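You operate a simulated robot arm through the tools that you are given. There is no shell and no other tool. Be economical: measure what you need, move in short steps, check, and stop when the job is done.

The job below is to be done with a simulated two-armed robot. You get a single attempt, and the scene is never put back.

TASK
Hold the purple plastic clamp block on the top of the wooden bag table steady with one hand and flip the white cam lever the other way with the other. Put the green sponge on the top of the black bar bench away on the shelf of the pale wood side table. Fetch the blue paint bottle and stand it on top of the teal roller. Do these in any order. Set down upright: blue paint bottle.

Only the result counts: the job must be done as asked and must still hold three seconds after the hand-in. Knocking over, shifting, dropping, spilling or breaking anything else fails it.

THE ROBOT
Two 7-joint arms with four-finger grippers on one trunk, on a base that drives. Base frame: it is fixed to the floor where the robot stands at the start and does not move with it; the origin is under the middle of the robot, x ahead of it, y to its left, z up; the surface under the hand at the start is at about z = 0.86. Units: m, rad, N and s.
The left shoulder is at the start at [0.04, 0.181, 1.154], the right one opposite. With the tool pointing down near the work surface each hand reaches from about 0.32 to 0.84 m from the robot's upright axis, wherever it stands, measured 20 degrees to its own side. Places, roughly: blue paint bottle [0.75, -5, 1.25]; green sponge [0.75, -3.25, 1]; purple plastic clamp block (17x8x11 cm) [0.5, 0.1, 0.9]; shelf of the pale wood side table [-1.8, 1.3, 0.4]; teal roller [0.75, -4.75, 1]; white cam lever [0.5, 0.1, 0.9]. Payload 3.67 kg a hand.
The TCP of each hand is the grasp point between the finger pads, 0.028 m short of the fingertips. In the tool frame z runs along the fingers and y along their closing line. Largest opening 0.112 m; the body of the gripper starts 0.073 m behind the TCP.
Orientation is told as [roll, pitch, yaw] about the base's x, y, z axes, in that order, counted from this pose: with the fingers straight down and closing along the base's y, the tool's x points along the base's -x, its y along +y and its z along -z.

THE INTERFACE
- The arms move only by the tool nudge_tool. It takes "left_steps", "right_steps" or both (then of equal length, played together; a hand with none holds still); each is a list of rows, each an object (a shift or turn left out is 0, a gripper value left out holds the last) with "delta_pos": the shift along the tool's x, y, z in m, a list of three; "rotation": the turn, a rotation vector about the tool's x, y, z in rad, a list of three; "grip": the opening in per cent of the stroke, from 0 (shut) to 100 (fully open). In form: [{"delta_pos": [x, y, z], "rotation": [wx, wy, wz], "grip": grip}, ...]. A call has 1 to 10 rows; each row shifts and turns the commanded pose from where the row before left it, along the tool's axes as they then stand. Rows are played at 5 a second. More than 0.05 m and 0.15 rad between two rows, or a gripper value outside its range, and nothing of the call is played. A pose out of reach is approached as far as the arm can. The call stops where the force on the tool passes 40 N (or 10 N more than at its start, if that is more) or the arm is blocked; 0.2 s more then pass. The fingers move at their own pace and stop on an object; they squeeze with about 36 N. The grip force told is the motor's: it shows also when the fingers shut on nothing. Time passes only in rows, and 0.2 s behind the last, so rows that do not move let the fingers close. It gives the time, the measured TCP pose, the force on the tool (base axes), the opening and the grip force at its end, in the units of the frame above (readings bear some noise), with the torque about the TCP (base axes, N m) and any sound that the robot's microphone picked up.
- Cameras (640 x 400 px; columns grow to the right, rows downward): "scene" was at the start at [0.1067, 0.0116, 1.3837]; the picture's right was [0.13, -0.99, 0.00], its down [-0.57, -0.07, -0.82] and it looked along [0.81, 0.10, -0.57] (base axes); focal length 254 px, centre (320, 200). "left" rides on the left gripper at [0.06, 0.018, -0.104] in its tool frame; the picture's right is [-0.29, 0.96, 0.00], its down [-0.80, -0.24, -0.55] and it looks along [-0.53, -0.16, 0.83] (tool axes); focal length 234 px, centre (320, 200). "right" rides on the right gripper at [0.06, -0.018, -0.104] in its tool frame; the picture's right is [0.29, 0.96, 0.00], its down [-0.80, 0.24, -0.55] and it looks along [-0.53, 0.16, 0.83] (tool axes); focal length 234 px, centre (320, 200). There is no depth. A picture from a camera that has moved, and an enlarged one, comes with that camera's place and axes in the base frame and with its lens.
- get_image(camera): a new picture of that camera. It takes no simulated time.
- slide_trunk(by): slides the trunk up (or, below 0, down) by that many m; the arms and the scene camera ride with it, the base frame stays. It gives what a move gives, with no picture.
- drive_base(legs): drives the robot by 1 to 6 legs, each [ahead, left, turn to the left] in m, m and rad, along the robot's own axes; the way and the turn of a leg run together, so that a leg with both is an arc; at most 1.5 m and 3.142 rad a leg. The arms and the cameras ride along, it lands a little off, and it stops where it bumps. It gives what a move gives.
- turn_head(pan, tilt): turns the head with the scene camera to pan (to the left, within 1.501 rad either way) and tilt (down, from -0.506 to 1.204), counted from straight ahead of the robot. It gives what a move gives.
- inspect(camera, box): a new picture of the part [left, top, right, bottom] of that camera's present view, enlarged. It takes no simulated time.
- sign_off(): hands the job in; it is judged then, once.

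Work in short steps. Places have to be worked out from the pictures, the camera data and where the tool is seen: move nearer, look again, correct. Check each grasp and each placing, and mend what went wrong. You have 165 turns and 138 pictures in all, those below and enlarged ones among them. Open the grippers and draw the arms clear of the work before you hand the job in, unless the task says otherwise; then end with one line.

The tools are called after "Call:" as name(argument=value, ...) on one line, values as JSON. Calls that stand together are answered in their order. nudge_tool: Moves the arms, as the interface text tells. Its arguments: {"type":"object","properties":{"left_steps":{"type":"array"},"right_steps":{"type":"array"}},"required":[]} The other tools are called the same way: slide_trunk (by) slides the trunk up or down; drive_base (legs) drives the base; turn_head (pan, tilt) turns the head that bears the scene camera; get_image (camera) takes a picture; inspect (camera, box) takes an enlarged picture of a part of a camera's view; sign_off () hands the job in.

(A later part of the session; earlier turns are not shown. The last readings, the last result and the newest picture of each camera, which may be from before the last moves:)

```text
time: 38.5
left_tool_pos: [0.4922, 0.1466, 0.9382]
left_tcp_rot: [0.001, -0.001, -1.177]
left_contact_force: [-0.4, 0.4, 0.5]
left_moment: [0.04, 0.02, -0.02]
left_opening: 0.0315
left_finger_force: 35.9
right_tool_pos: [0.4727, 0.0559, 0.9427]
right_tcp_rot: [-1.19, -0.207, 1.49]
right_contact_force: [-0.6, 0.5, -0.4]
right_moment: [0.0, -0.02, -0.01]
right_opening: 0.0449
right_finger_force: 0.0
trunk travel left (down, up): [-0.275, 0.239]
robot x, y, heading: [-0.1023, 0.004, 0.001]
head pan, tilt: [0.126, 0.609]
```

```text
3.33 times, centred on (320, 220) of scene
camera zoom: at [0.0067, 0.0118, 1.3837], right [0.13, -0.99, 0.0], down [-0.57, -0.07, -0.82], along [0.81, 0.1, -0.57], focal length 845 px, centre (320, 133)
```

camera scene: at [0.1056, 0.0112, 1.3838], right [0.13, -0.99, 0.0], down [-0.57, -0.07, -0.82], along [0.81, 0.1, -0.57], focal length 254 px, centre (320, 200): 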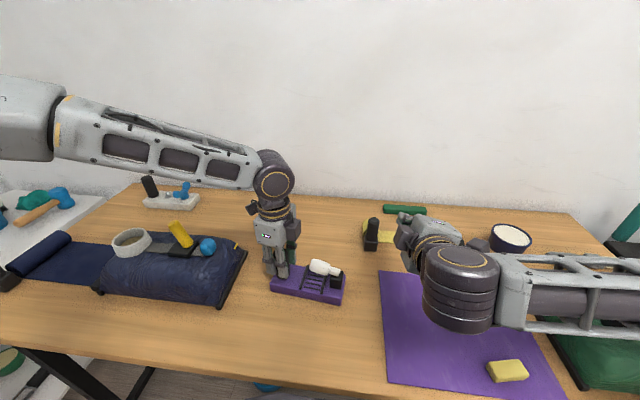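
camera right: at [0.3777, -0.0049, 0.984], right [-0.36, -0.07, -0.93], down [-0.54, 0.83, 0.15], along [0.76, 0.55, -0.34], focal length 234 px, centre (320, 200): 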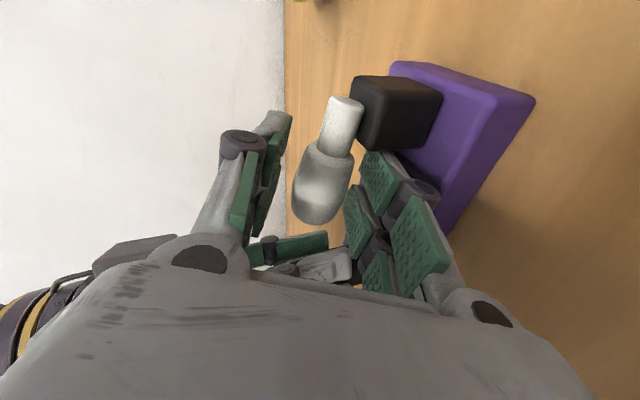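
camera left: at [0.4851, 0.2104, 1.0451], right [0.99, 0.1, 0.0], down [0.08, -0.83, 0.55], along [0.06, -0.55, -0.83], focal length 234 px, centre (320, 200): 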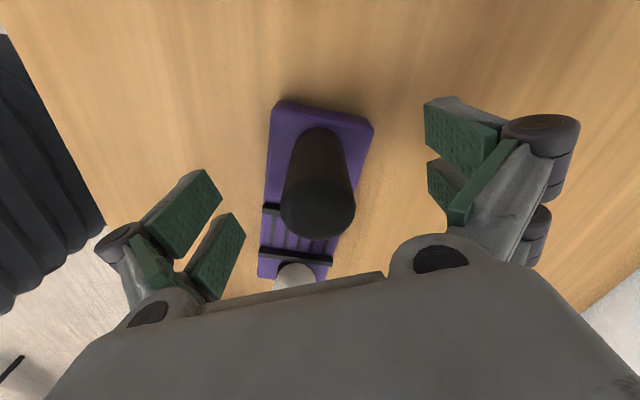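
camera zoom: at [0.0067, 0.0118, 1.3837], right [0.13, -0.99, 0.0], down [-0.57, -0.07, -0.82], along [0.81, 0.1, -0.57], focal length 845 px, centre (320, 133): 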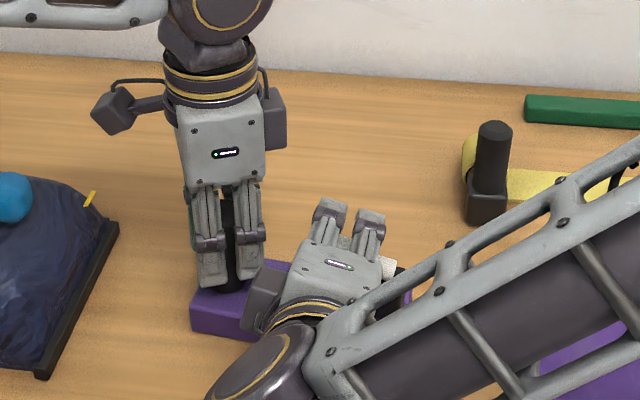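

The lever is straddled. I now roll the wrist about +x while following an arc around the hinge, for the first 43°.

Call:
nudge_tool(right_steps=[{"grip": 36, "delta_pos": [0.0007, -0.0054, -0.0019], "rotation": [0, 0, 0.149]}, {"delta_pos": [0.0007, -0.0054, -0.0018], "rotation": [0, 0, 0.149]}, {"delta_pos": [0.0007, -0.0054, -0.0016], "rotation": [0, 0, 0.149]}, {"delta_pos": [0.0007, -0.0054, -0.0014], "rotation": [0, 0, 0.149]}, {"delta_pos": [0.0007, -0.0054, -0.0011], "rotation": [0, 0, 0.149]}, {}])

Call:
get_image(camera="right")

```text
time: 39.9
left_tool_pos: [0.4925, 0.1472, 0.9396]
left_tcp_rot: [0.001, -0.002, -1.18]
left_contact_force: [0.3, -1.3, -0.5]
left_moment: [-0.06, -0.01, 0.03]
left_opening: 0.0314
left_finger_force: 35.9
right_tool_pos: [0.4746, 0.0403, 0.9655]
right_tcp_rot: [-0.967, -0.875, 1.083]
right_contact_force: [0.3, 0.6, -0.3]
right_moment: [0.0, 0.04, 0.0]
right_opening: 0.0405
right_finger_force: 0.3
trunk travel left (down, up): [-0.275, 0.239]
robot x, y, heading: [-0.0982, 0.0011, 0.004]
head pan, tilt: [0.126, 0.609]
```

```text
106 pictures are left
camera right: at [0.3621, -0.0075, 0.9658], right [-0.28, 0.63, -0.73], down [-0.33, 0.65, 0.69], along [0.9, 0.43, 0.02], focal length 234 px, centre (320, 200)
```

right: 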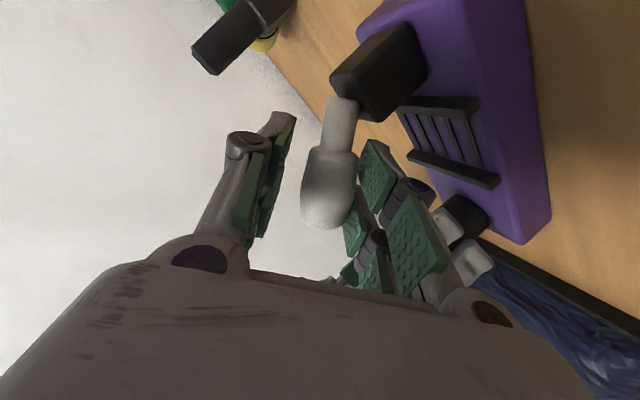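

The lever follows nicely (about 45° up). I continue 6 more rows of the same arc.

Call:
nudge_tool(right_steps=[{"delta_pos": [0.0007, -0.0056, -0.0009], "rotation": [0, 0, 0.149]}, {"delta_pos": [0.0007, -0.0056, -0.0006], "rotation": [0, 0, 0.149]}, {"delta_pos": [0.0007, -0.0056, -0.0003], "rotation": [0, 0, 0.149]}, {"delta_pos": [0.0007, -0.0056, 0], "rotation": [0, 0, 0.149]}, {"delta_pos": [0.0007, -0.0056, 0.0003], "rotation": [0, 0, 0.149]}, {"delta_pos": [0.0007, -0.0056, 0.0006], "rotation": [0, 0, 0.149]}, {}])

Call:
get_image(camera="right")

```text
time: 41.5
left_tool_pos: [0.4907, 0.1452, 0.9416]
left_tcp_rot: [0.002, -0.007, -1.182]
left_contact_force: [-2.3, -30.0, 11.6]
left_moment: [-0.66, 0.24, 0.08]
left_opening: 0.0307
left_finger_force: 35.7
right_tool_pos: [0.472, 0.0095, 0.9693]
right_tcp_rot: [0.638, -1.102, -0.688]
right_contact_force: [2.0, 29.3, -1.5]
right_moment: [-0.55, 0.22, 0.19]
right_opening: 0.0544
right_finger_force: 13.4
trunk travel left (down, up): [-0.275, 0.239]
robot x, y, heading: [-0.0958, 0.0006, 0.002]
head pan, tilt: [0.126, 0.609]
```

```text
105 pictures are left
camera right: at [0.353, 0.0098, 0.9486], right [0.0, 1.0, 0.0], down [-0.21, 0.0, 0.98], along [0.98, 0.0, 0.21], focal length 234 px, centre (320, 200)
```

right: 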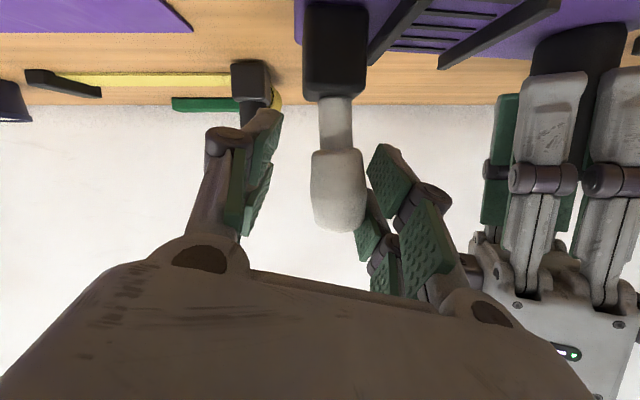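

The lever now stands upright and resists at ~29 N, maybe an end stop. I ease back and open the hand a little to see whether it stays.

Call:
nudge_tool(right_steps=[{"delta_pos": [0, 0.01, 0], "grip": 55}, {"delta_pos": [0, 0.008, 0]}, {}])

Call:
get_image(camera="right")

```text
time: 42.3
left_tool_pos: [0.4919, 0.1498, 0.9399]
left_tcp_rot: [0.002, 0.001, -1.177]
left_contact_force: [0.5, 2.6, 2.7]
left_moment: [0.55, -0.35, 0.04]
left_opening: 0.0311
left_finger_force: 36.0
right_tool_pos: [0.4765, 0.0252, 0.974]
right_tcp_rot: [0.633, -1.104, -0.688]
right_contact_force: [0.8, -0.7, 0.9]
right_moment: [0.03, 0.01, 0.02]
right_opening: 0.062
right_finger_force: 0.1
trunk travel left (down, up): [-0.275, 0.239]
robot x, y, heading: [-0.1044, -0.0018, 0.001]
head pan, tilt: [0.126, 0.609]
```

```text
104 pictures are left
camera right: at [0.3562, 0.0256, 0.9523], right [0.0, 1.0, 0.0], down [-0.21, 0.0, 0.98], along [0.98, 0.0, 0.21], focal length 234 px, centre (320, 200)
```

right: 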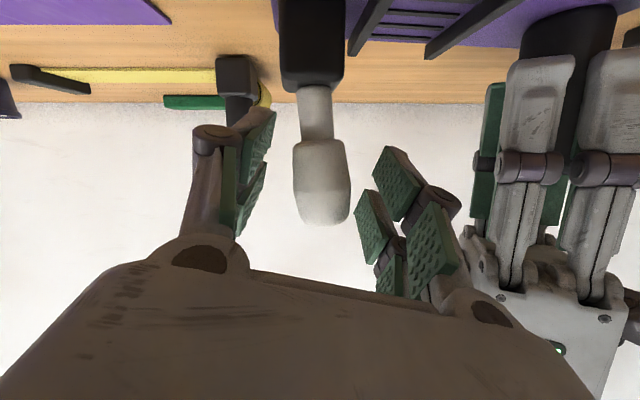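

It stays upright by itself. I test once more, pushing -y slightly higher on the lever, to tell a hard stop from friction.

Call:
nudge_tool(right_steps=[{"delta_pos": [-0.01, 0, -0.004]}, {"delta_pos": [0.0015, -0.005, 0]}, {"delta_pos": [0.0015, -0.005, 0]}, {"delta_pos": [0.0015, -0.004, 0]}, {"delta_pos": [0.001, -0.004, 0]}, {}])

Call:
get_image(camera="right")

```text
time: 43.7
left_tool_pos: [0.4916, 0.1474, 0.9401]
left_tcp_rot: [-0.001, -0.003, -1.18]
left_contact_force: [-1.6, -5.2, -1.2]
left_moment: [0.49, -0.03, -0.11]
left_opening: 0.0309
left_finger_force: 35.5
right_tool_pos: [0.4726, 0.0071, 0.9764]
right_tcp_rot: [0.636, -1.105, -0.692]
right_contact_force: [1.8, 4.0, 3.2]
right_moment: [0.09, 0.0, -0.01]
right_opening: 0.0646
right_finger_force: 2.9
trunk travel left (down, up): [-0.275, 0.239]
robot x, y, heading: [-0.0976, -0.0017, 0.002]
head pan, tilt: [0.126, 0.609]
```

```text
103 pictures are left
camera right: at [0.352, 0.0071, 0.954], right [0.0, 1.0, 0.0], down [-0.22, 0.0, 0.98], along [0.98, 0.0, 0.22], focal length 234 px, centre (320, 200)
```

right: 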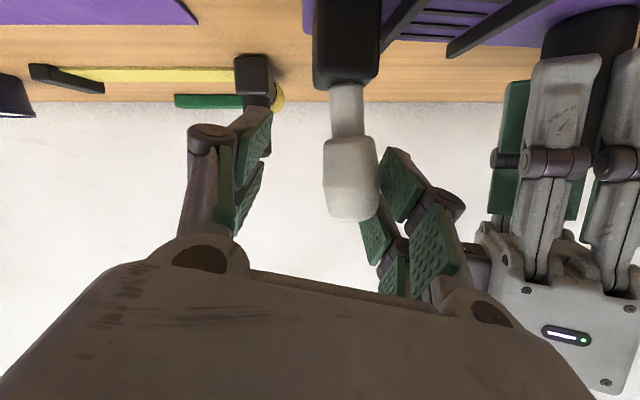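

Contact is only 4 N so far; a few more millimetres of push.

Call:
nudge_tool(right_steps=[{"delta_pos": [0.001, -0.004, 0]}, {"delta_pos": [0.001, -0.004, 0]}, {"delta_pos": [0.001, -0.004, 0]}, {}])

Call:
get_image(camera="right")

```text
time: 44.6
left_tool_pos: [0.4909, 0.1448, 0.9413]
left_tcp_rot: [-0.001, -0.006, -1.183]
left_contact_force: [1.7, -11.2, 1.1]
left_moment: [0.4, 0.38, 0.15]
left_opening: 0.0311
left_finger_force: 35.9
right_tool_pos: [0.471, -0.0002, 0.9754]
right_tcp_rot: [0.667, -1.109, -0.708]
right_contact_force: [-1.0, 12.6, 7.3]
right_moment: [0.15, 0.01, 0.19]
right_opening: 0.0697
right_finger_force: 8.0
trunk travel left (down, up): [-0.275, 0.239]
robot x, y, heading: [-0.1014, -0.0016, 0.001]
head pan, tilt: [0.126, 0.609]
stopped in row 4 (right hand): the force on the tool passed its limit at 40 N (the readings are from after the stop); the commanded pose is now the measured one
```

```text
102 pictures are left
camera right: at [0.351, 0.0006, 0.9522], right [-0.01, 1.0, 0.01], down [-0.23, -0.01, 0.97], along [0.97, 0.01, 0.23], focal length 234 px, centre (320, 200)
```

right: 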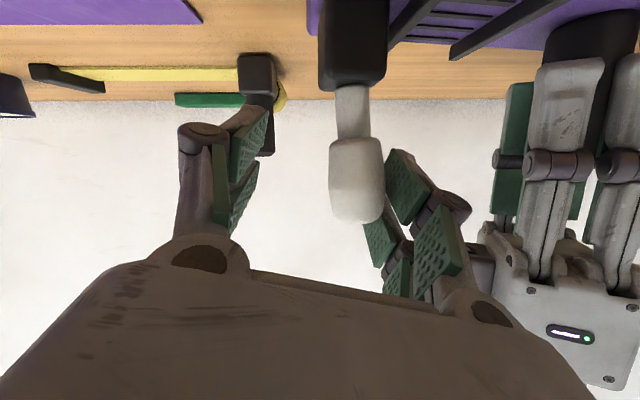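

Over 40 N without motion: upright is a hard stop, so the lever has been flipped to its other end. I centre the fingers, open wide and withdraw the right hand.

Call:
nudge_tool(right_steps=[{"delta_pos": [0, 0.008, 0], "grip": 90}, {"delta_pos": [0, 0.002, 0]}, {}, {"delta_pos": [0, 0, -0.03]}, {"delta_pos": [0, 0, -0.04]}, {"delta_pos": [0, 0, -0.04]}, {}])

Call:
get_image(camera="right")

Call:
inspect(camera="scene", box=[240, 160, 400, 280])

```text
time: 46.2
left_tool_pos: [0.4925, 0.1452, 0.9407]
left_tcp_rot: [0.0, -0.002, -1.181]
left_contact_force: [-0.3, -0.3, 0.7]
left_moment: [0.14, 0.06, -0.03]
left_opening: 0.0307
left_finger_force: 35.4
right_tool_pos: [0.3697, 0.0063, 1.015]
right_tcp_rot: [0.654, -1.107, -0.704]
right_contact_force: [0.5, 0.1, 0.2]
right_moment: [-0.01, 0.01, 0.0]
right_opening: 0.1008
right_finger_force: 0.0
trunk travel left (down, up): [-0.275, 0.239]
robot x, y, heading: [-0.1014, -0.0006, -0.001]
head pan, tilt: [0.126, 0.609]
```

```text
101 pictures are left
camera right: at [0.2496, 0.0077, 0.9932], right [0.0, 1.0, 0.0], down [-0.22, 0.0, 0.97], along [0.97, 0.0, 0.22], focal length 234 px, centre (320, 200)
```

right: 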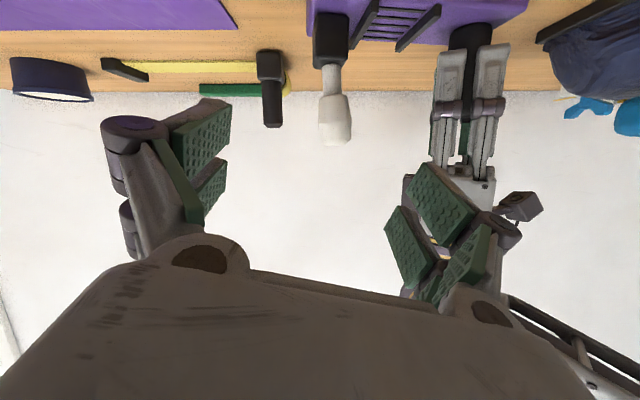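

```text
3.33 times, centred on (320, 220) of scene
camera zoom: at [0.0074, 0.0116, 1.3836], right [0.13, -0.99, 0.0], down [-0.57, -0.07, -0.82], along [0.81, 0.1, -0.57], focal length 845 px, centre (320, 133)
```

zoom: 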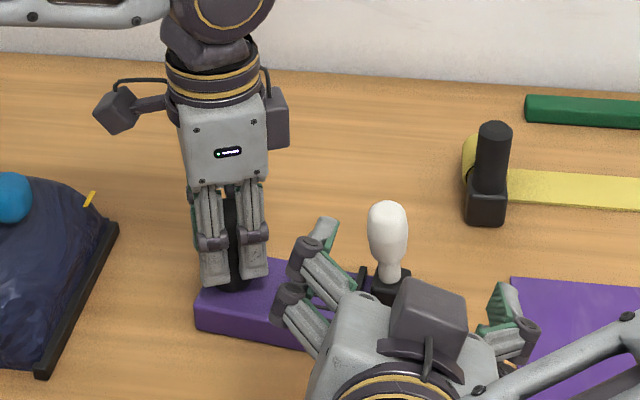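

Lever stands upright and stays. I release the left hand and raise it, while the right hand moves up and to the right.

Call:
nudge_tool(left_steps=[{"grip": 100}, {}, {}, {"delta_pos": [0, 0, -0.04]}, {"delta_pos": [0, 0, -0.05]}, {"delta_pos": [0, 0, -0.05]}, {"delta_pos": [0, 0, -0.05]}, {}, {}, {}], right_steps=[{"delta_pos": [-0.0357, 0.0107, -0.0143]}, {"delta_pos": [-0.0357, 0.0107, -0.0143]}, {"delta_pos": [-0.0357, 0.0107, -0.0143]}, {"delta_pos": [-0.012, -0.039, 0]}, {"delta_pos": [-0.012, -0.039, 0]}, {"delta_pos": [-0.012, -0.039, 0]}, {"delta_pos": [-0.012, -0.039, 0]}, {"rotation": [0, 0, -0.145]}, {"rotation": [0, 0, -0.145]}, {}])

Call:
nudge_tool(right_steps=[{"rotation": [0, 0.15, 0], "grip": 100}, {"rotation": [0, 0.15, 0]}, {"rotation": [0, 0.15, 0]}, {"rotation": [0, 0.15, 0]}, {"rotation": [0, 0.15, 0]}, {"rotation": [0, 0.15, 0]}, {"rotation": [0, 0.15, 0]}, {"rotation": [0, 0.15, 0]}, {}])

Call:
get_image(camera="scene")

```text
time: 48.4
left_tool_pos: [0.491, 0.1473, 1.1311]
left_tcp_rot: [0.001, -0.006, -1.182]
left_contact_force: [-0.5, -0.3, -0.1]
left_moment: [-0.01, 0.01, -0.03]
left_opening: 0.1121
left_finger_force: 0.1
right_tool_pos: [0.4096, -0.1344, 1.1469]
right_tcp_rot: [0.013, -1.209, -0.009]
right_contact_force: [-0.5, 0.3, 0.3]
right_moment: [0.01, -0.03, 0.02]
right_opening: 0.101
right_finger_force: 0.0
right hand out of reach, approached as far as the arm can: row 5, 6, 7
trunk travel left (down, up): [-0.275, 0.239]
robot x, y, heading: [-0.0984, -0.0044, 0.002]
head pan, tilt: [0.126, 0.609]
```

```text
time: 50.4
left_tool_pos: [0.49, 0.1472, 1.131]
left_tcp_rot: [0.001, -0.006, -1.182]
left_contact_force: [0.6, -0.1, 0.8]
left_moment: [-0.02, -0.02, -0.02]
left_opening: 0.1122
left_finger_force: 0.0
right_tool_pos: [0.4083, -0.1332, 1.1454]
right_tcp_rot: [0.005, -0.008, 0.003]
right_contact_force: [-0.3, -0.5, 0.2]
right_moment: [0.05, 0.0, 0.02]
right_opening: 0.1118
right_finger_force: 0.0
trunk travel left (down, up): [-0.275, 0.239]
robot x, y, heading: [-0.1007, -0.0045, 0.002]
head pan, tilt: [0.126, 0.609]
```

```text
99 pictures are left
camera scene: at [0.0061, 0.0115, 1.3838], right [0.13, -0.99, 0.0], down [-0.57, -0.07, -0.82], along [0.81, 0.1, -0.57], focal length 254 px, centre (320, 200)
```

scene: 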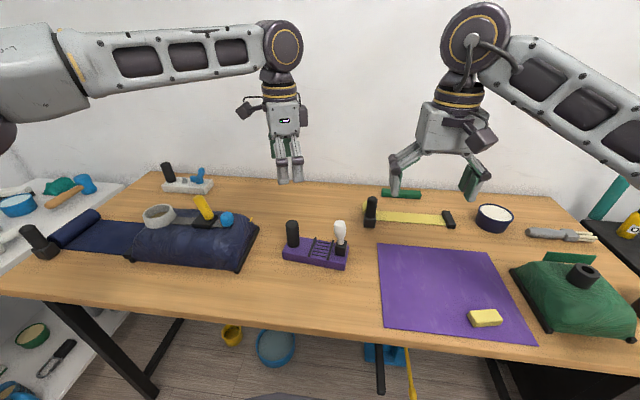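

All fine on the table. I back the base off 0.5 m and look to the right for the way to the sponge bench.

Call:
drive_base(legs=[[-0.5, 0, 0]])

Call:
turn_head(pan=-1.2, tilt=0.35)

Call:
get_image(camera="scene")

```text
time: 53.4
left_tool_pos: [-0.0106, 0.1478, 1.1299]
left_tcp_rot: [0.0, -0.006, -1.176]
left_contact_force: [0.5, 0.4, -0.7]
left_moment: [0.01, 0.01, -0.02]
left_opening: 0.1122
left_finger_force: 0.0
right_tool_pos: [-0.0912, -0.1325, 1.1464]
right_tcp_rot: [0.005, -0.009, 0.009]
right_contact_force: [-0.2, -0.6, 0.2]
right_moment: [-0.03, 0.0, 0.02]
right_opening: 0.1118
right_finger_force: 0.2
trunk travel left (down, up): [-0.275, 0.239]
robot x, y, heading: [-0.5997, -0.0043, 0.004]
head pan, tilt: [0.126, 0.609]
```

```text
time: 54.9
left_tool_pos: [-0.0094, 0.1492, 1.1307]
left_tcp_rot: [0.0, -0.005, -1.175]
left_contact_force: [0.9, 0.6, 0.5]
left_moment: [-0.02, 0.01, 0.0]
left_opening: 0.112
left_finger_force: 0.1
right_tool_pos: [-0.0902, -0.1336, 1.1463]
right_tcp_rot: [0.005, -0.008, 0.008]
right_contact_force: [0.0, -0.7, -0.3]
right_moment: [0.03, -0.02, 0.0]
right_opening: 0.112
right_finger_force: 0.1
trunk travel left (down, up): [-0.275, 0.239]
robot x, y, heading: [-0.6004, -0.002, 0.008]
head pan, tilt: [-1.201, 0.351]
```

```text
98 pictures are left
camera scene: at [-0.5476, -0.0879, 1.4073], right [-0.93, -0.37, 0.0], down [-0.13, 0.32, -0.94], along [0.35, -0.87, -0.34], focal length 254 px, centre (320, 200)
```

scene: 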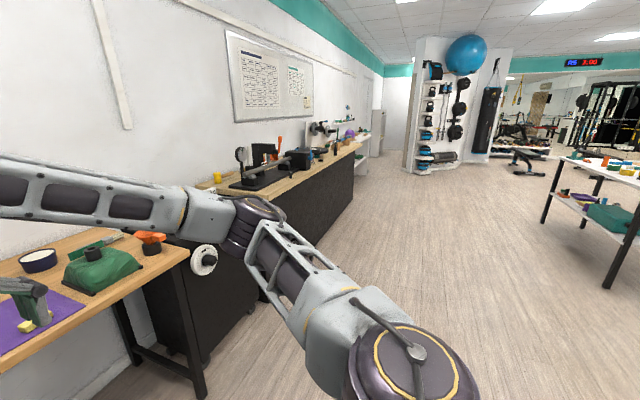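

The aisle at x ≈ -0.6 is clear. I strafe right 3.2 m facing the benches.

Call:
drive_base(legs=[[0, -1.5, 0], [0, -1.5, 0], [0, -0.2, 0]])

Call:
turn_head(pan=0, tilt=0.5)

Call:
get_image(camera="scene")

```text
time: 71.1
left_tool_pos: [0.0457, -3.0607, 1.1304]
left_tcp_rot: [-0.001, -0.006, -1.16]
left_contact_force: [0.1, -0.9, -1.7]
left_moment: [0.02, 0.0, 0.01]
left_opening: 0.1117
left_finger_force: 0.1
right_tool_pos: [-0.0299, -3.3428, 1.145]
right_tcp_rot: [0.005, -0.008, 0.025]
right_contact_force: [-0.5, 0.0, 0.6]
right_moment: [-0.01, -0.01, 0.02]
right_opening: 0.1118
right_finger_force: 0.0
trunk travel left (down, up): [-0.275, 0.239]
robot x, y, heading: [-0.5425, -3.2171, 0.02]
head pan, tilt: [-1.201, 0.351]
```

```text
time: 72.5
left_tool_pos: [0.0464, -3.059, 1.1291]
left_tcp_rot: [-0.001, -0.008, -1.16]
left_contact_force: [0.1, 0.6, 0.6]
left_moment: [-0.03, -0.01, -0.05]
left_opening: 0.112
left_finger_force: 0.1
right_tool_pos: [-0.0304, -3.3419, 1.1448]
right_tcp_rot: [0.006, -0.009, 0.022]
right_contact_force: [0.0, -0.2, -0.5]
right_moment: [0.01, 0.01, 0.03]
right_opening: 0.112
right_finger_force: 0.0
trunk travel left (down, up): [-0.275, 0.239]
robot x, y, heading: [-0.5437, -3.2197, 0.015]
head pan, tilt: [0.0, 0.499]
```

```text
97 pictures are left
camera scene: at [-0.4324, -3.2158, 1.3936], right [0.02, -1.0, 0.0], down [-0.48, -0.01, -0.88], along [0.88, 0.02, -0.48], focal length 254 px, centre (320, 200)
```

scene: 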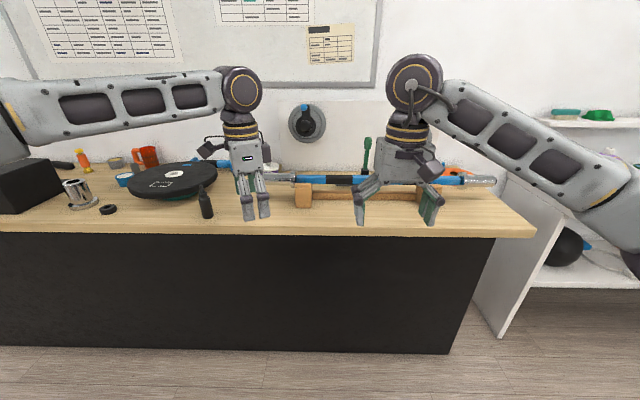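

The place hint for the sponge projects to around (332,154), between the hands. I zoom in on the bench.

Call:
inspect(camera="scene", box=[60, 120, 300, 240])

Call:
inspect(camera="scene", box=[260, 110, 500, 230])

```text
2.67 times, centred on (180, 180) of scene
camera zoom: at [-0.4324, -3.2158, 1.3936], right [0.02, -1.0, 0.0], down [-0.48, -0.01, -0.88], along [0.88, 0.02, -0.48], focal length 676 px, centre (693, 253)
```

zoom: 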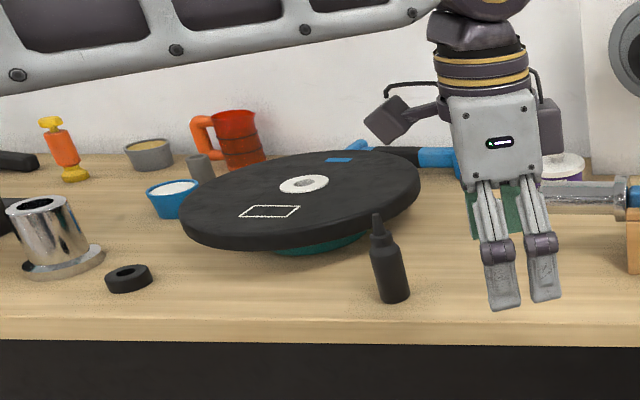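

```text
2.67 times, centred on (380, 170) of scene
camera zoom: at [-0.4324, -3.2158, 1.3936], right [0.02, -1.0, 0.0], down [-0.48, -0.01, -0.88], along [0.88, 0.02, -0.48], focal length 676 px, centre (160, 280)
```

zoom: 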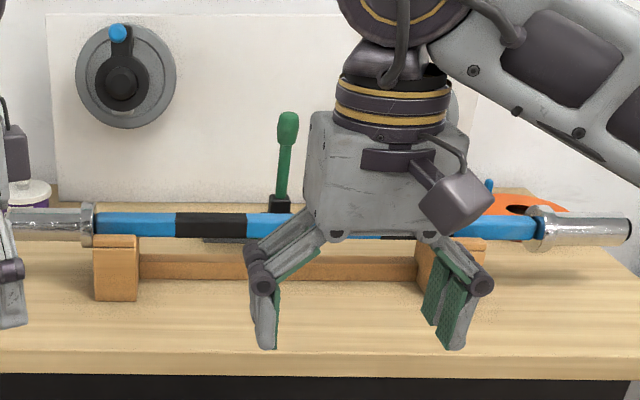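

The sponge may be hidden behind my hands. I spread both hands outward and up.

Call:
nudge_tool(left_steps=[{"delta_pos": [0.036, 0.016, -0.025]}, {"delta_pos": [0.036, 0.016, -0.025]}, {"delta_pos": [0.036, 0.016, -0.025]}, {"delta_pos": [0.036, 0.016, -0.025]}, {"delta_pos": [0.036, 0.016, -0.025]}, {}], right_steps=[{"delta_pos": [0, -0.04, -0.025]}, {"delta_pos": [0, -0.04, -0.025]}, {"delta_pos": [0, -0.04, -0.025]}, {"delta_pos": [0, -0.04, -0.025]}, {"delta_pos": [0, -0.04, -0.025]}, {}])

Call:
get_image(camera="scene")

```text
time: 73.9
left_tool_pos: [0.0472, -2.8606, 1.2545]
left_tcp_rot: [-0.003, -0.005, -1.161]
left_contact_force: [-0.2, -0.2, -1.2]
left_moment: [0.0, 0.0, -0.01]
left_opening: 0.1119
left_finger_force: 0.1
right_tool_pos: [-0.0251, -3.5435, 1.2692]
right_tcp_rot: [0.005, -0.008, 0.024]
right_contact_force: [0.3, -0.6, -0.1]
right_moment: [-0.02, 0.02, 0.01]
right_opening: 0.1122
right_finger_force: 0.2
trunk travel left (down, up): [-0.275, 0.239]
robot x, y, heading: [-0.541, -3.2233, 0.018]
head pan, tilt: [0.0, 0.499]
```

```text
94 pictures are left
camera scene: at [-0.4315, -3.2162, 1.3935], right [0.02, -1.0, 0.0], down [-0.48, -0.01, -0.88], along [0.88, 0.02, -0.48], focal length 254 px, centre (320, 200)
```

scene: 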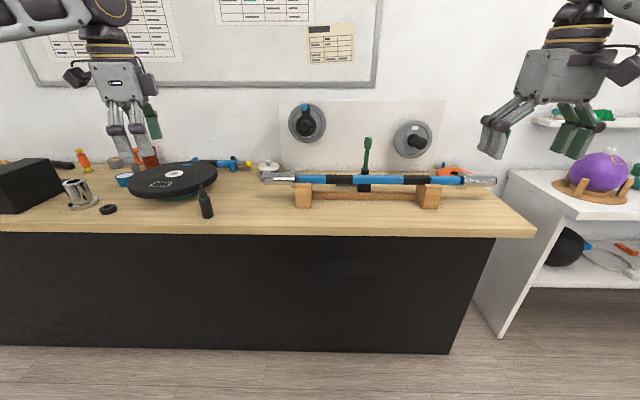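

No obvious sponge yet; I zoom into both halves of the bench top.

Call:
inspect(camera="scene", box=[230, 130, 510, 240])

Call:
inspect(camera="scene", box=[0, 130, 280, 240])

```text
2.29 times, centred on (370, 185) of scene
camera zoom: at [-0.4315, -3.2162, 1.3935], right [0.02, -1.0, 0.0], down [-0.48, -0.01, -0.88], along [0.88, 0.02, -0.48], focal length 579 px, centre (206, 234)
```

zoom: 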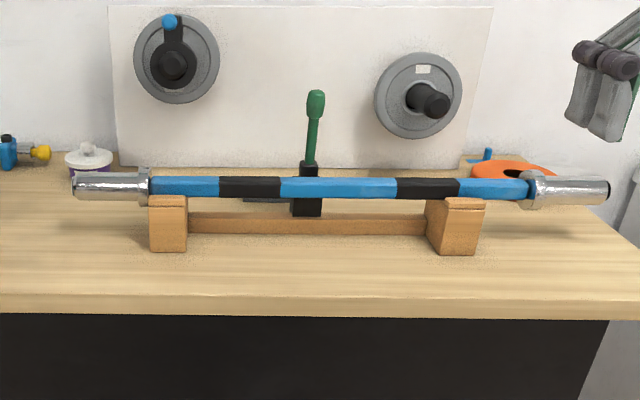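

```text
2.29 times, centred on (140, 185) of scene
camera zoom: at [-0.4315, -3.2162, 1.3935], right [0.02, -1.0, 0.0], down [-0.48, -0.01, -0.88], along [0.88, 0.02, -0.48], focal length 579 px, centre (731, 234)
```

zoom: 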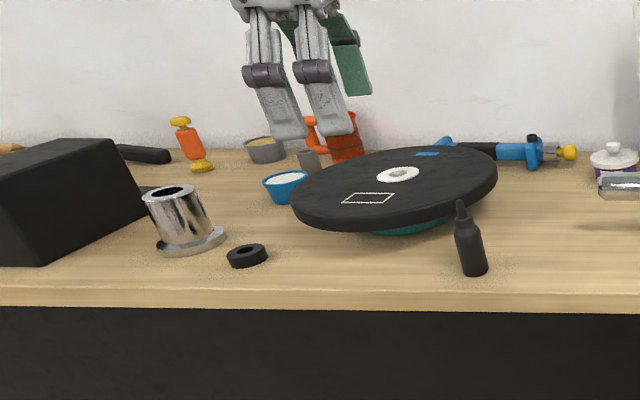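

The sponge might lie low behind the barbell. I raise the trunk and tilt to look behind it.

Call:
slide_trunk(by=0.23)

Call:
drive_base(legs=[[0.3, 0, 0]])

Call:
turn_head(pan=0, tilt=0.6)

Call:
get_image(camera="scene")

```text
time: 76.3
left_tool_pos: [0.0469, -2.8629, 1.4856]
left_tcp_rot: [0.001, -0.006, -1.161]
left_contact_force: [0.4, 1.0, 0.4]
left_moment: [-0.03, 0.01, 0.01]
left_opening: 0.112
left_finger_force: 0.1
right_tool_pos: [-0.0275, -3.5432, 1.5]
right_tcp_rot: [0.005, -0.009, 0.021]
right_contact_force: [-0.5, -0.6, -1.2]
right_moment: [-0.01, 0.0, -0.02]
right_opening: 0.1121
right_finger_force: 0.1
trunk travel left (down, up): [-0.505, 0.009]
robot x, y, heading: [-0.5419, -3.2194, 0.019]
head pan, tilt: [0.0, 0.499]
```

```text
time: 78.5
left_tool_pos: [0.344, -2.8534, 1.4859]
left_tcp_rot: [0.001, -0.006, -1.157]
left_contact_force: [-0.1, 0.1, -0.2]
left_moment: [0.0, -0.02, 0.0]
left_opening: 0.112
left_finger_force: 0.0
right_tool_pos: [0.2739, -3.5347, 1.5007]
right_tcp_rot: [0.004, -0.011, 0.027]
right_contact_force: [-0.5, 0.8, -0.1]
right_moment: [0.01, -0.05, -0.02]
right_opening: 0.1121
right_finger_force: 0.2
trunk travel left (down, up): [-0.505, 0.009]
robot x, y, heading: [-0.2427, -3.2082, 0.023]
head pan, tilt: [0.0, 0.499]
```

```text
time: 79.1
left_tool_pos: [0.3467, -2.8535, 1.4851]
left_tcp_rot: [0.001, -0.005, -1.157]
left_contact_force: [0.1, -0.2, -0.5]
left_moment: [0.02, -0.03, 0.0]
left_opening: 0.1122
left_finger_force: 0.1
right_tool_pos: [0.2738, -3.5338, 1.4998]
right_tcp_rot: [0.006, -0.007, 0.028]
right_contact_force: [-0.9, 0.6, 0.8]
right_moment: [-0.02, 0.01, 0.03]
right_opening: 0.1118
right_finger_force: 0.1
trunk travel left (down, up): [-0.505, 0.009]
robot x, y, heading: [-0.2396, -3.2133, 0.028]
head pan, tilt: [0.0, 0.6]
```

```text
91 pictures are left
camera scene: at [-0.1343, -3.2086, 1.6144], right [0.03, -1.0, 0.0], down [-0.56, -0.01, -0.83], along [0.83, 0.02, -0.56], focal length 254 px, centre (320, 200)
```

scene: 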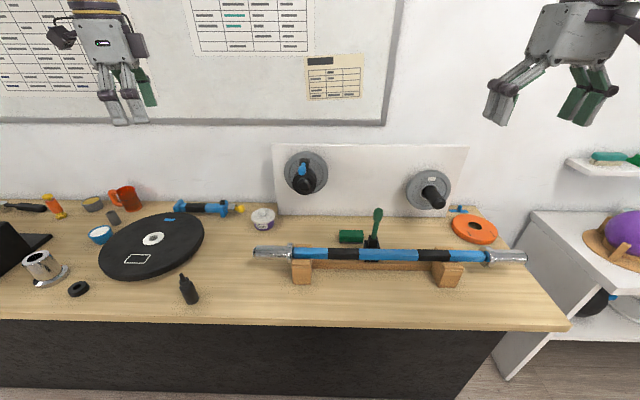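

There: a green block lies behind the bar at (351,237). I zoom in.

Call:
inspect(camera="scene", box=[290, 195, 440, 290])

```text
4.21 times, centred on (365, 242) of scene
camera zoom: at [-0.1343, -3.2086, 1.6144], right [0.03, -1.0, 0.0], down [-0.56, -0.01, -0.83], along [0.83, 0.02, -0.56], focal length 1067 px, centre (130, 21)
```

zoom: 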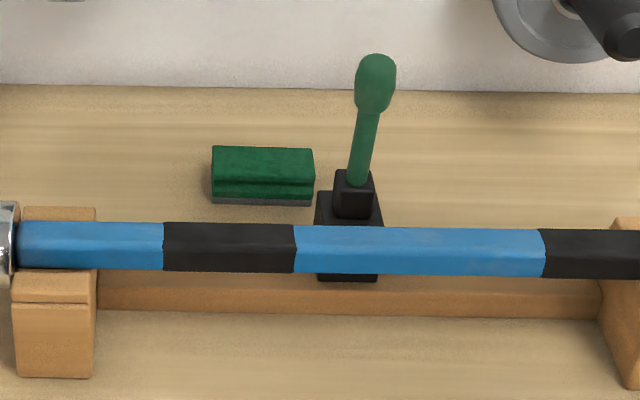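

The sponge is ≈ 10×6×3 cm at about (0.647, -3.316, 0.915), bench top z ≈ 0.90, behind the bar. I shift the base so the left arm has it ~0.2 m to its left, still with raised hands.

Call:
drive_base(legs=[[0, -0.3, -0.025], [0.22, 0, 0]])

Call:
turn_head(pan=0.3, tilt=0.75)

Call:
get_image(camera="scene")

```text
time: 82.5
left_tool_pos: [0.5757, -3.1707, 1.4875]
left_tcp_rot: [0.004, -0.008, -1.185]
left_contact_force: [-0.9, 0.7, 0.5]
left_moment: [-0.02, -0.01, 0.02]
left_opening: 0.1118
left_finger_force: 0.1
right_tool_pos: [0.4858, -3.8483, 1.5029]
right_tcp_rot: [0.005, -0.014, 0.002]
right_contact_force: [-0.5, -0.3, 0.6]
right_moment: [-0.01, -0.06, -0.01]
right_opening: 0.1118
right_finger_force: 0.1
trunk travel left (down, up): [-0.505, 0.009]
robot x, y, heading: [-0.0189, -3.513, 0.001]
head pan, tilt: [0.0, 0.6]
```

```text
time: 83.3
left_tool_pos: [0.5814, -3.1709, 1.4852]
left_tcp_rot: [0.001, -0.005, -1.185]
left_contact_force: [-0.3, 0.6, 0.2]
left_moment: [-0.02, 0.01, 0.0]
left_opening: 0.1118
left_finger_force: 0.1
right_tool_pos: [0.4922, -3.8501, 1.5]
right_tcp_rot: [0.005, -0.008, 0.0]
right_contact_force: [0.6, -0.6, -0.2]
right_moment: [-0.04, 0.04, -0.04]
right_opening: 0.1118
right_finger_force: 0.1
trunk travel left (down, up): [-0.505, 0.009]
robot x, y, heading: [-0.0175, -3.511, -0.003]
head pan, tilt: [0.3, 0.75]
```

```text
89 pictures are left
camera scene: at [0.0825, -3.4889, 1.6014], right [0.29, -0.96, 0.0], down [-0.65, -0.2, -0.73], along [0.7, 0.21, -0.68], focal length 254 px, centre (320, 200)
```

scene: 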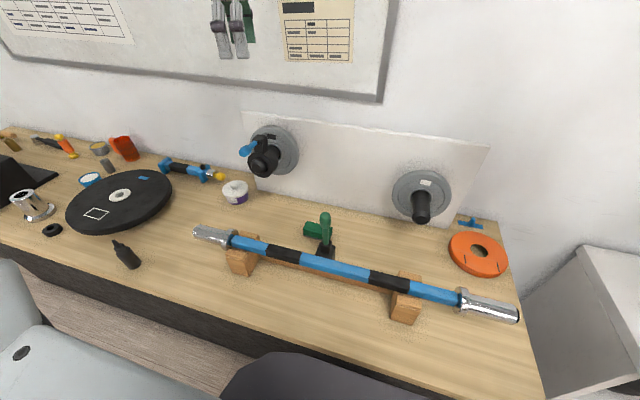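

I zoom to refine the sponge and lever-tower places from this second viewpoint.

Call:
inspect(camera="scene", box=[260, 190, 390, 280])

```text
4.44 times, centred on (325, 235) of scene
camera zoom: at [0.0825, -3.4889, 1.6014], right [0.29, -0.96, 0.0], down [-0.65, -0.2, -0.73], along [0.7, 0.21, -0.68], focal length 1127 px, centre (298, 44)
```

zoom: 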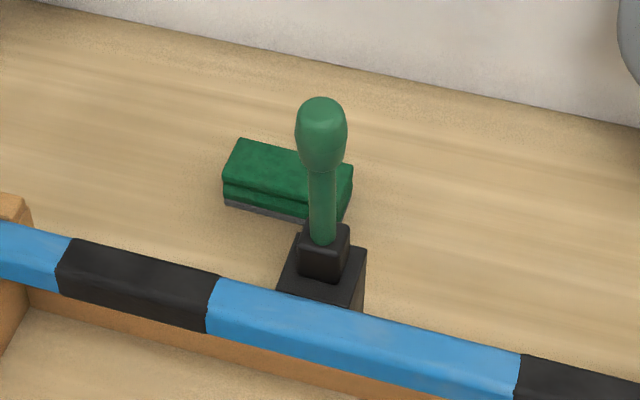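

Sponge centre ≈ (0.638, -3.318), lever tower at (0.56, -3.364). I'll grip it off-centre at y ≈ -3.298 with the left hand at yaw -1.57; first rotate and shift up high.

Call:
nudge_tool(left_steps=[{"rotation": [0, 0, 0.13]}, {"rotation": [0, 0, 0.13]}, {"rotation": [0, 0, 0.125]}, {"delta_pos": [-0.04, 0.019, 0]}, {"delta_pos": [-0.04, 0.019, 0]}, {"delta_pos": [-0.045, 0.019, 0]}, {}])

Call:
slide_trunk(by=-0.15)

```text
time: 84.9
left_tool_pos: [0.6089, -3.2806, 1.4799]
left_tcp_rot: [0.007, -0.006, -1.568]
left_contact_force: [-0.8, 0.4, -0.5]
left_moment: [0.01, -0.04, -0.01]
left_opening: 0.1123
left_finger_force: 0.0
left hand out of reach, approached as far as the arm can: row 6
right_tool_pos: [0.4874, -3.8515, 1.5009]
right_tcp_rot: [0.006, -0.013, -0.001]
right_contact_force: [-0.4, 0.0, -0.1]
right_moment: [0.01, -0.05, 0.04]
right_opening: 0.1119
right_finger_force: 0.1
trunk travel left (down, up): [-0.505, 0.009]
robot x, y, heading: [-0.0163, -3.5109, 0.0]
head pan, tilt: [0.3, 0.75]
```

```text
time: 86.7
left_tool_pos: [0.6115, -3.2796, 1.3267]
left_tcp_rot: [0.004, -0.007, -1.567]
left_contact_force: [-0.4, 0.9, -1.1]
left_moment: [0.0, 0.0, 0.01]
left_opening: 0.1121
left_finger_force: 0.1
right_tool_pos: [0.4891, -3.8496, 1.3487]
right_tcp_rot: [0.005, -0.01, 0.001]
right_contact_force: [0.0, 0.1, -0.6]
right_moment: [-0.01, 0.0, 0.02]
right_opening: 0.112
right_finger_force: 0.0
trunk travel left (down, up): [-0.355, 0.159]
robot x, y, heading: [-0.0162, -3.5161, -0.004]
head pan, tilt: [0.3, 0.75]
```

Now I lower to z ≈ 1.17 with the remaining shift, and look with the left camera.

Call:
nudge_tool(left_steps=[{"delta_pos": [0, 0, 0.04]}, {"delta_pos": [0, 0, 0.04]}, {"delta_pos": [0, 0, 0.04]}, {"delta_pos": [-0.009, 0.013, 0.02]}, {"delta_pos": [-0.01, 0.014, 0.02]}, {}])

Call:
get_image(camera="left")

```text
time: 88.1
left_tool_pos: [0.6383, -3.2991, 1.167]
left_tcp_rot: [0.004, -0.007, -1.566]
left_contact_force: [0.1, 0.7, -0.3]
left_moment: [-0.02, 0.01, 0.0]
left_opening: 0.1118
left_finger_force: 0.0
right_tool_pos: [0.4899, -3.8494, 1.3511]
right_tcp_rot: [0.006, -0.011, -0.001]
right_contact_force: [0.3, -0.2, 0.3]
right_moment: [0.01, -0.03, 0.01]
right_opening: 0.1121
right_finger_force: 0.1
trunk travel left (down, up): [-0.355, 0.159]
robot x, y, heading: [-0.0185, -3.512, -0.003]
head pan, tilt: [0.3, 0.75]
```

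```text
87 pictures are left
camera left: at [0.6565, -3.2377, 1.2729], right [0.96, -0.28, 0.01], down [-0.24, -0.79, 0.56], along [-0.15, -0.54, -0.83], focal length 234 px, centre (320, 200)
```

left: 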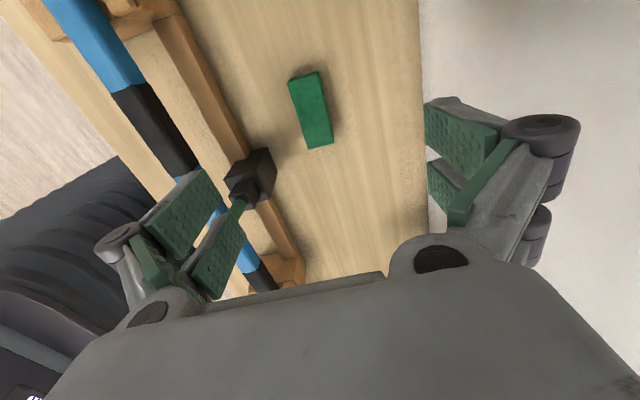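

Sponge centre refined to ≈ (0.627, -3.318), tower at (0.525, -3.378), so there is room. I align yaw to -1.66, shift, and descend to z ≈ 0.945.

Call:
nudge_tool(left_steps=[{"delta_pos": [-0.01, -0.011, 0], "rotation": [0, 0, 0.09]}, {"delta_pos": [0, 0, 0.045]}, {"delta_pos": [0, 0, 0.045]}, {"delta_pos": [0, 0, 0.045]}, {"delta_pos": [0, 0, 0.045]}, {"delta_pos": [0, 0, 0.04]}, {}])

Call:
get_image(camera="left")

```text
time: 89.7
left_tool_pos: [0.6129, -3.3022, 0.9554]
left_tcp_rot: [0.005, -0.008, -1.657]
left_contact_force: [-0.1, -0.6, -0.9]
left_moment: [-0.03, 0.02, -0.01]
left_opening: 0.1124
left_finger_force: 0.1
left hand out of reach, approached as far as the arm can: row 5, 6
right_tool_pos: [0.4908, -3.8505, 1.3496]
right_tcp_rot: [0.006, -0.01, 0.002]
right_contact_force: [0.0, 0.3, -0.9]
right_moment: [0.0, 0.01, 0.0]
right_opening: 0.1119
right_finger_force: 0.0
trunk travel left (down, up): [-0.355, 0.159]
robot x, y, heading: [-0.0132, -3.5145, -0.003]
head pan, tilt: [0.3, 0.75]
```

```text
86 pictures are left
camera left: at [0.6358, -3.2418, 1.0605], right [0.93, -0.37, 0.01], down [-0.31, -0.77, 0.56], along [-0.2, -0.52, -0.83], focal length 234 px, centre (320, 200)
```

left: 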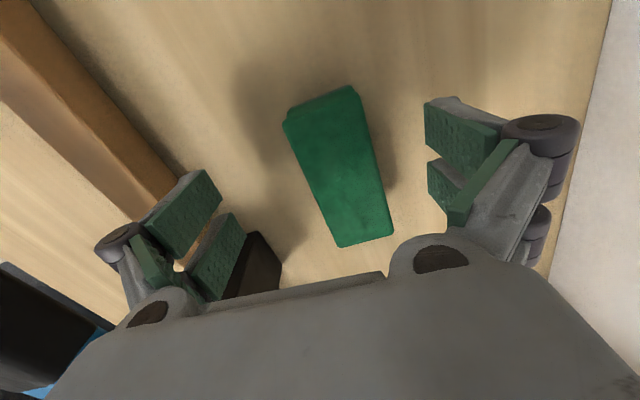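

The arm is at its reach limit; lowering the trunk will help. I raise the hand 0.1, lower the trunk 0.1, then shift +0.014 in x.

Call:
nudge_tool(left_steps=[{"delta_pos": [0, 0, -0.05]}, {"delta_pos": [0, 0, -0.05]}, {"delta_pos": [0, 0, -0.02]}, {}])

Call:
slide_trunk(by=-0.1)

Call:
nudge_tool(left_steps=[{"delta_pos": [-0.01, 0.015, 0.01]}, {"delta_pos": [0, 0, 0.01]}, {}])

Call:
get_image(camera="left")

```text
time: 90.7
left_tool_pos: [0.6132, -3.2983, 1.0746]
left_tcp_rot: [0.004, -0.006, -1.657]
left_contact_force: [-0.3, -0.4, 0.2]
left_moment: [0.0, 0.02, 0.0]
left_opening: 0.1121
left_finger_force: 0.1
right_tool_pos: [0.4901, -3.8493, 1.3497]
right_tcp_rot: [0.006, -0.01, 0.001]
right_contact_force: [0.1, -0.7, 0.2]
right_moment: [-0.01, -0.03, -0.04]
right_opening: 0.1119
right_finger_force: 0.1
trunk travel left (down, up): [-0.355, 0.159]
robot x, y, heading: [-0.019, -3.5175, -0.001]
head pan, tilt: [0.3, 0.75]
```

```text
time: 92.0
left_tool_pos: [0.6141, -3.3, 0.9752]
left_tcp_rot: [0.003, -0.006, -1.657]
left_contact_force: [1.1, 1.2, 0.7]
left_moment: [-0.01, 0.02, -0.03]
left_opening: 0.1121
left_finger_force: 0.1
right_tool_pos: [0.4898, -3.85, 1.2511]
right_tcp_rot: [0.005, -0.009, 0.0]
right_contact_force: [0.1, -0.2, 0.3]
right_moment: [0.0, 0.0, 0.03]
right_opening: 0.112
right_finger_force: 0.1
trunk travel left (down, up): [-0.255, 0.259]
robot x, y, heading: [-0.0182, -3.5174, -0.002]
head pan, tilt: [0.3, 0.75]
```

```text
time: 92.8
left_tool_pos: [0.6286, -3.311, 0.9558]
left_tcp_rot: [0.004, -0.004, -1.655]
left_contact_force: [0.8, 0.7, -0.5]
left_moment: [0.04, 0.0, -0.01]
left_opening: 0.112
left_finger_force: 0.0
right_tool_pos: [0.4902, -3.8491, 1.2501]
right_tcp_rot: [0.006, -0.011, 0.001]
right_contact_force: [0.1, -0.6, -0.4]
right_moment: [0.04, -0.01, -0.01]
right_opening: 0.1119
right_finger_force: 0.1
trunk travel left (down, up): [-0.255, 0.259]
robot x, y, heading: [-0.015, -3.5143, 0.005]
head pan, tilt: [0.3, 0.75]
```

```text
85 pictures are left
camera left: at [0.6502, -3.252, 1.0605], right [0.93, -0.37, 0.01], down [-0.31, -0.77, 0.56], along [-0.2, -0.52, -0.83], focal length 234 px, centre (320, 200)
```

left: 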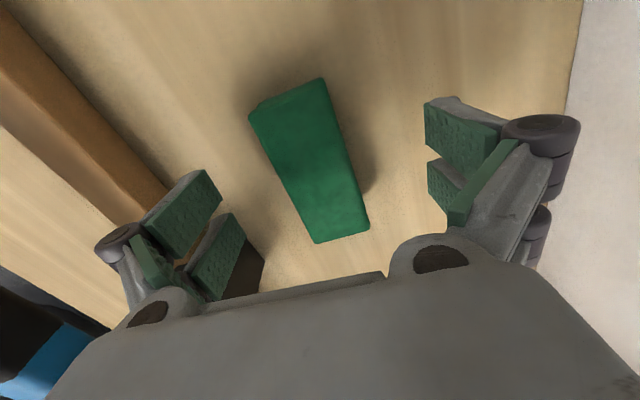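

Centred now. I descend gently to z ≈ 0.933.

Call:
nudge_tool(left_steps=[{"delta_pos": [0, 0, 0.01]}, {"delta_pos": [0, 0, 0.007]}, {"delta_pos": [0, 0, 0.005]}, {}])

Call:
get_image(camera="left")

```text
time: 93.8
left_tool_pos: [0.6268, -3.3111, 0.9332]
left_tcp_rot: [0.003, -0.006, -1.657]
left_contact_force: [0.4, 0.0, -0.3]
left_moment: [-0.03, -0.01, -0.03]
left_opening: 0.1118
left_finger_force: 0.1
right_tool_pos: [0.4905, -3.8506, 1.2507]
right_tcp_rot: [0.005, -0.009, 0.0]
right_contact_force: [-0.3, -0.2, -0.4]
right_moment: [0.0, -0.01, 0.0]
right_opening: 0.1119
right_finger_force: 0.0
trunk travel left (down, up): [-0.255, 0.259]
robot x, y, heading: [-0.0173, -3.5154, -0.001]
head pan, tilt: [0.3, 0.75]
```

```text
84 pictures are left
camera left: at [0.6502, -3.2519, 1.0379], right [0.93, -0.37, 0.01], down [-0.31, -0.77, 0.56], along [-0.2, -0.52, -0.83], focal length 234 px, centre (320, 200)
```

left: 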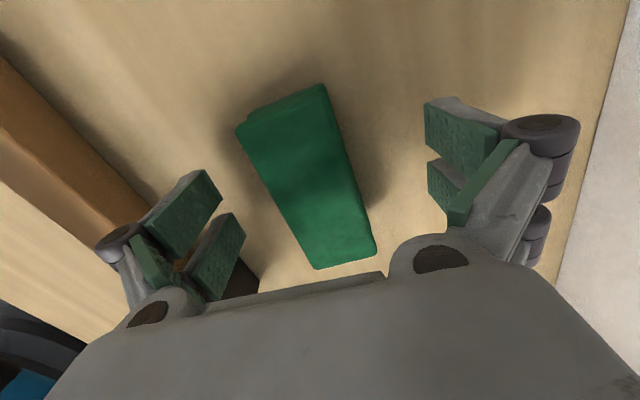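

No contact yet; I close on the sponge here.

Call:
nudge_tool(left_steps=[{"delta_pos": [0, 0, 0.004], "grip": 60}, {"grip": 30}, {"grip": 0}, {}, {}])

Call:
get_image(camera="left")

```text
time: 95.0
left_tool_pos: [0.627, -3.3098, 0.9279]
left_tcp_rot: [0.002, -0.006, -1.655]
left_contact_force: [-0.6, 0.3, 1.2]
left_moment: [0.0, 0.02, 0.0]
left_opening: 0.0414
left_finger_force: 35.8
right_tool_pos: [0.4894, -3.8495, 1.2506]
right_tcp_rot: [0.006, -0.01, 0.0]
right_contact_force: [0.2, -0.2, -0.2]
right_moment: [0.0, 0.04, -0.02]
right_opening: 0.1119
right_finger_force: 0.1
trunk travel left (down, up): [-0.255, 0.259]
robot x, y, heading: [-0.0164, -3.5116, -0.003]
head pan, tilt: [0.3, 0.75]
```

```text
83 pictures are left
camera left: at [0.6497, -3.2519, 1.0341], right [0.93, -0.37, 0.01], down [-0.31, -0.77, 0.56], along [-0.2, -0.52, -0.83], focal length 234 px, centre (320, 200)
```

left: 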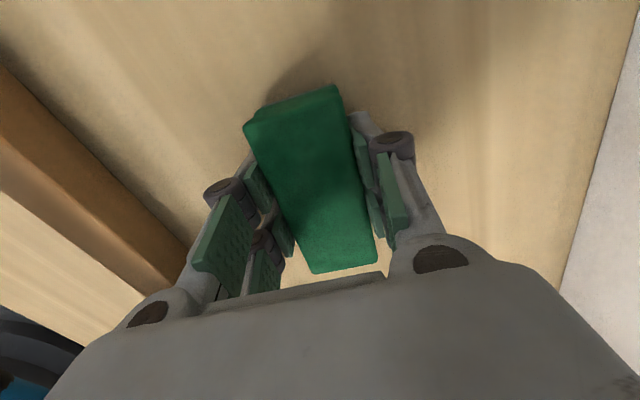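

Gripped at 41 mm. I lift straight up 0.17 m and check that it stays held.

Call:
nudge_tool(left_steps=[{"delta_pos": [0, 0, -0.02]}, {"delta_pos": [0, 0, -0.03]}, {"delta_pos": [0, 0, -0.04]}, {"delta_pos": [0, 0, -0.04]}, {"delta_pos": [0, 0, -0.04]}, {}])

Call:
slide_trunk(by=0.15)

Call:
get_image(camera="left")

Call:
get_image(camera="scene")

```text
time: 96.4
left_tool_pos: [0.6282, -3.3102, 1.0984]
left_tcp_rot: [0.005, -0.005, -1.658]
left_contact_force: [0.3, 0.5, -0.5]
left_moment: [-0.01, -0.02, -0.01]
left_opening: 0.0412
left_finger_force: 36.2
right_tool_pos: [0.4907, -3.8511, 1.25]
right_tcp_rot: [0.007, -0.009, -0.001]
right_contact_force: [0.8, -0.4, -0.2]
right_moment: [-0.02, 0.01, 0.01]
right_opening: 0.1119
right_finger_force: 0.0
trunk travel left (down, up): [-0.255, 0.259]
robot x, y, heading: [-0.0171, -3.5179, -0.001]
head pan, tilt: [0.3, 0.75]
```

```text
time: 98.2
left_tool_pos: [0.6261, -3.3098, 1.2486]
left_tcp_rot: [0.001, -0.005, -1.658]
left_contact_force: [-0.7, -0.4, 0.1]
left_moment: [0.03, 0.03, 0.02]
left_opening: 0.0413
left_finger_force: 35.9
right_tool_pos: [0.4907, -3.8495, 1.3994]
right_tcp_rot: [0.005, -0.009, 0.0]
right_contact_force: [-0.4, -0.3, -0.6]
right_moment: [-0.01, 0.01, -0.01]
right_opening: 0.1122
right_finger_force: 0.3
trunk travel left (down, up): [-0.405, 0.109]
robot x, y, heading: [-0.0169, -3.5143, -0.0]
head pan, tilt: [0.3, 0.75]
```

```text
82 pictures are left
camera left: at [0.6494, -3.2505, 1.3533], right [0.93, -0.37, 0.0], down [-0.31, -0.77, 0.56], along [-0.2, -0.52, -0.83], focal length 234 px, centre (320, 200)
```

left: 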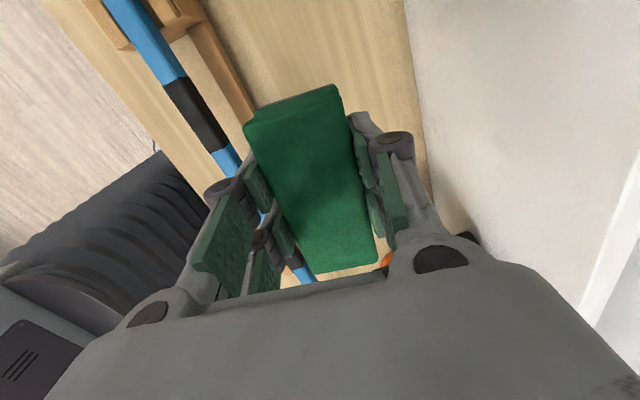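

```text
81 pictures are left
camera scene: at [0.0813, -3.4887, 1.5012], right [0.29, -0.96, 0.0], down [-0.65, -0.2, -0.73], along [0.7, 0.21, -0.68], focal length 254 px, centre (320, 200)
```

scene: 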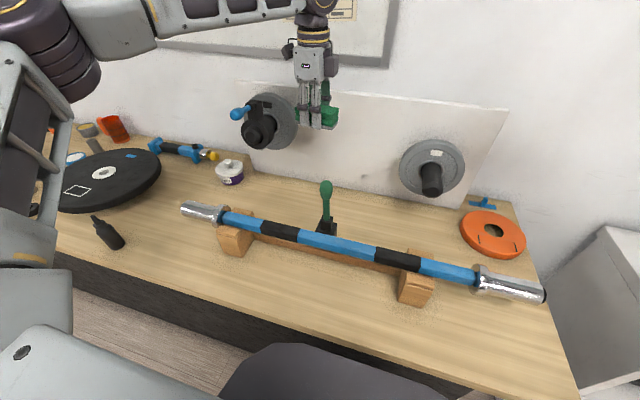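

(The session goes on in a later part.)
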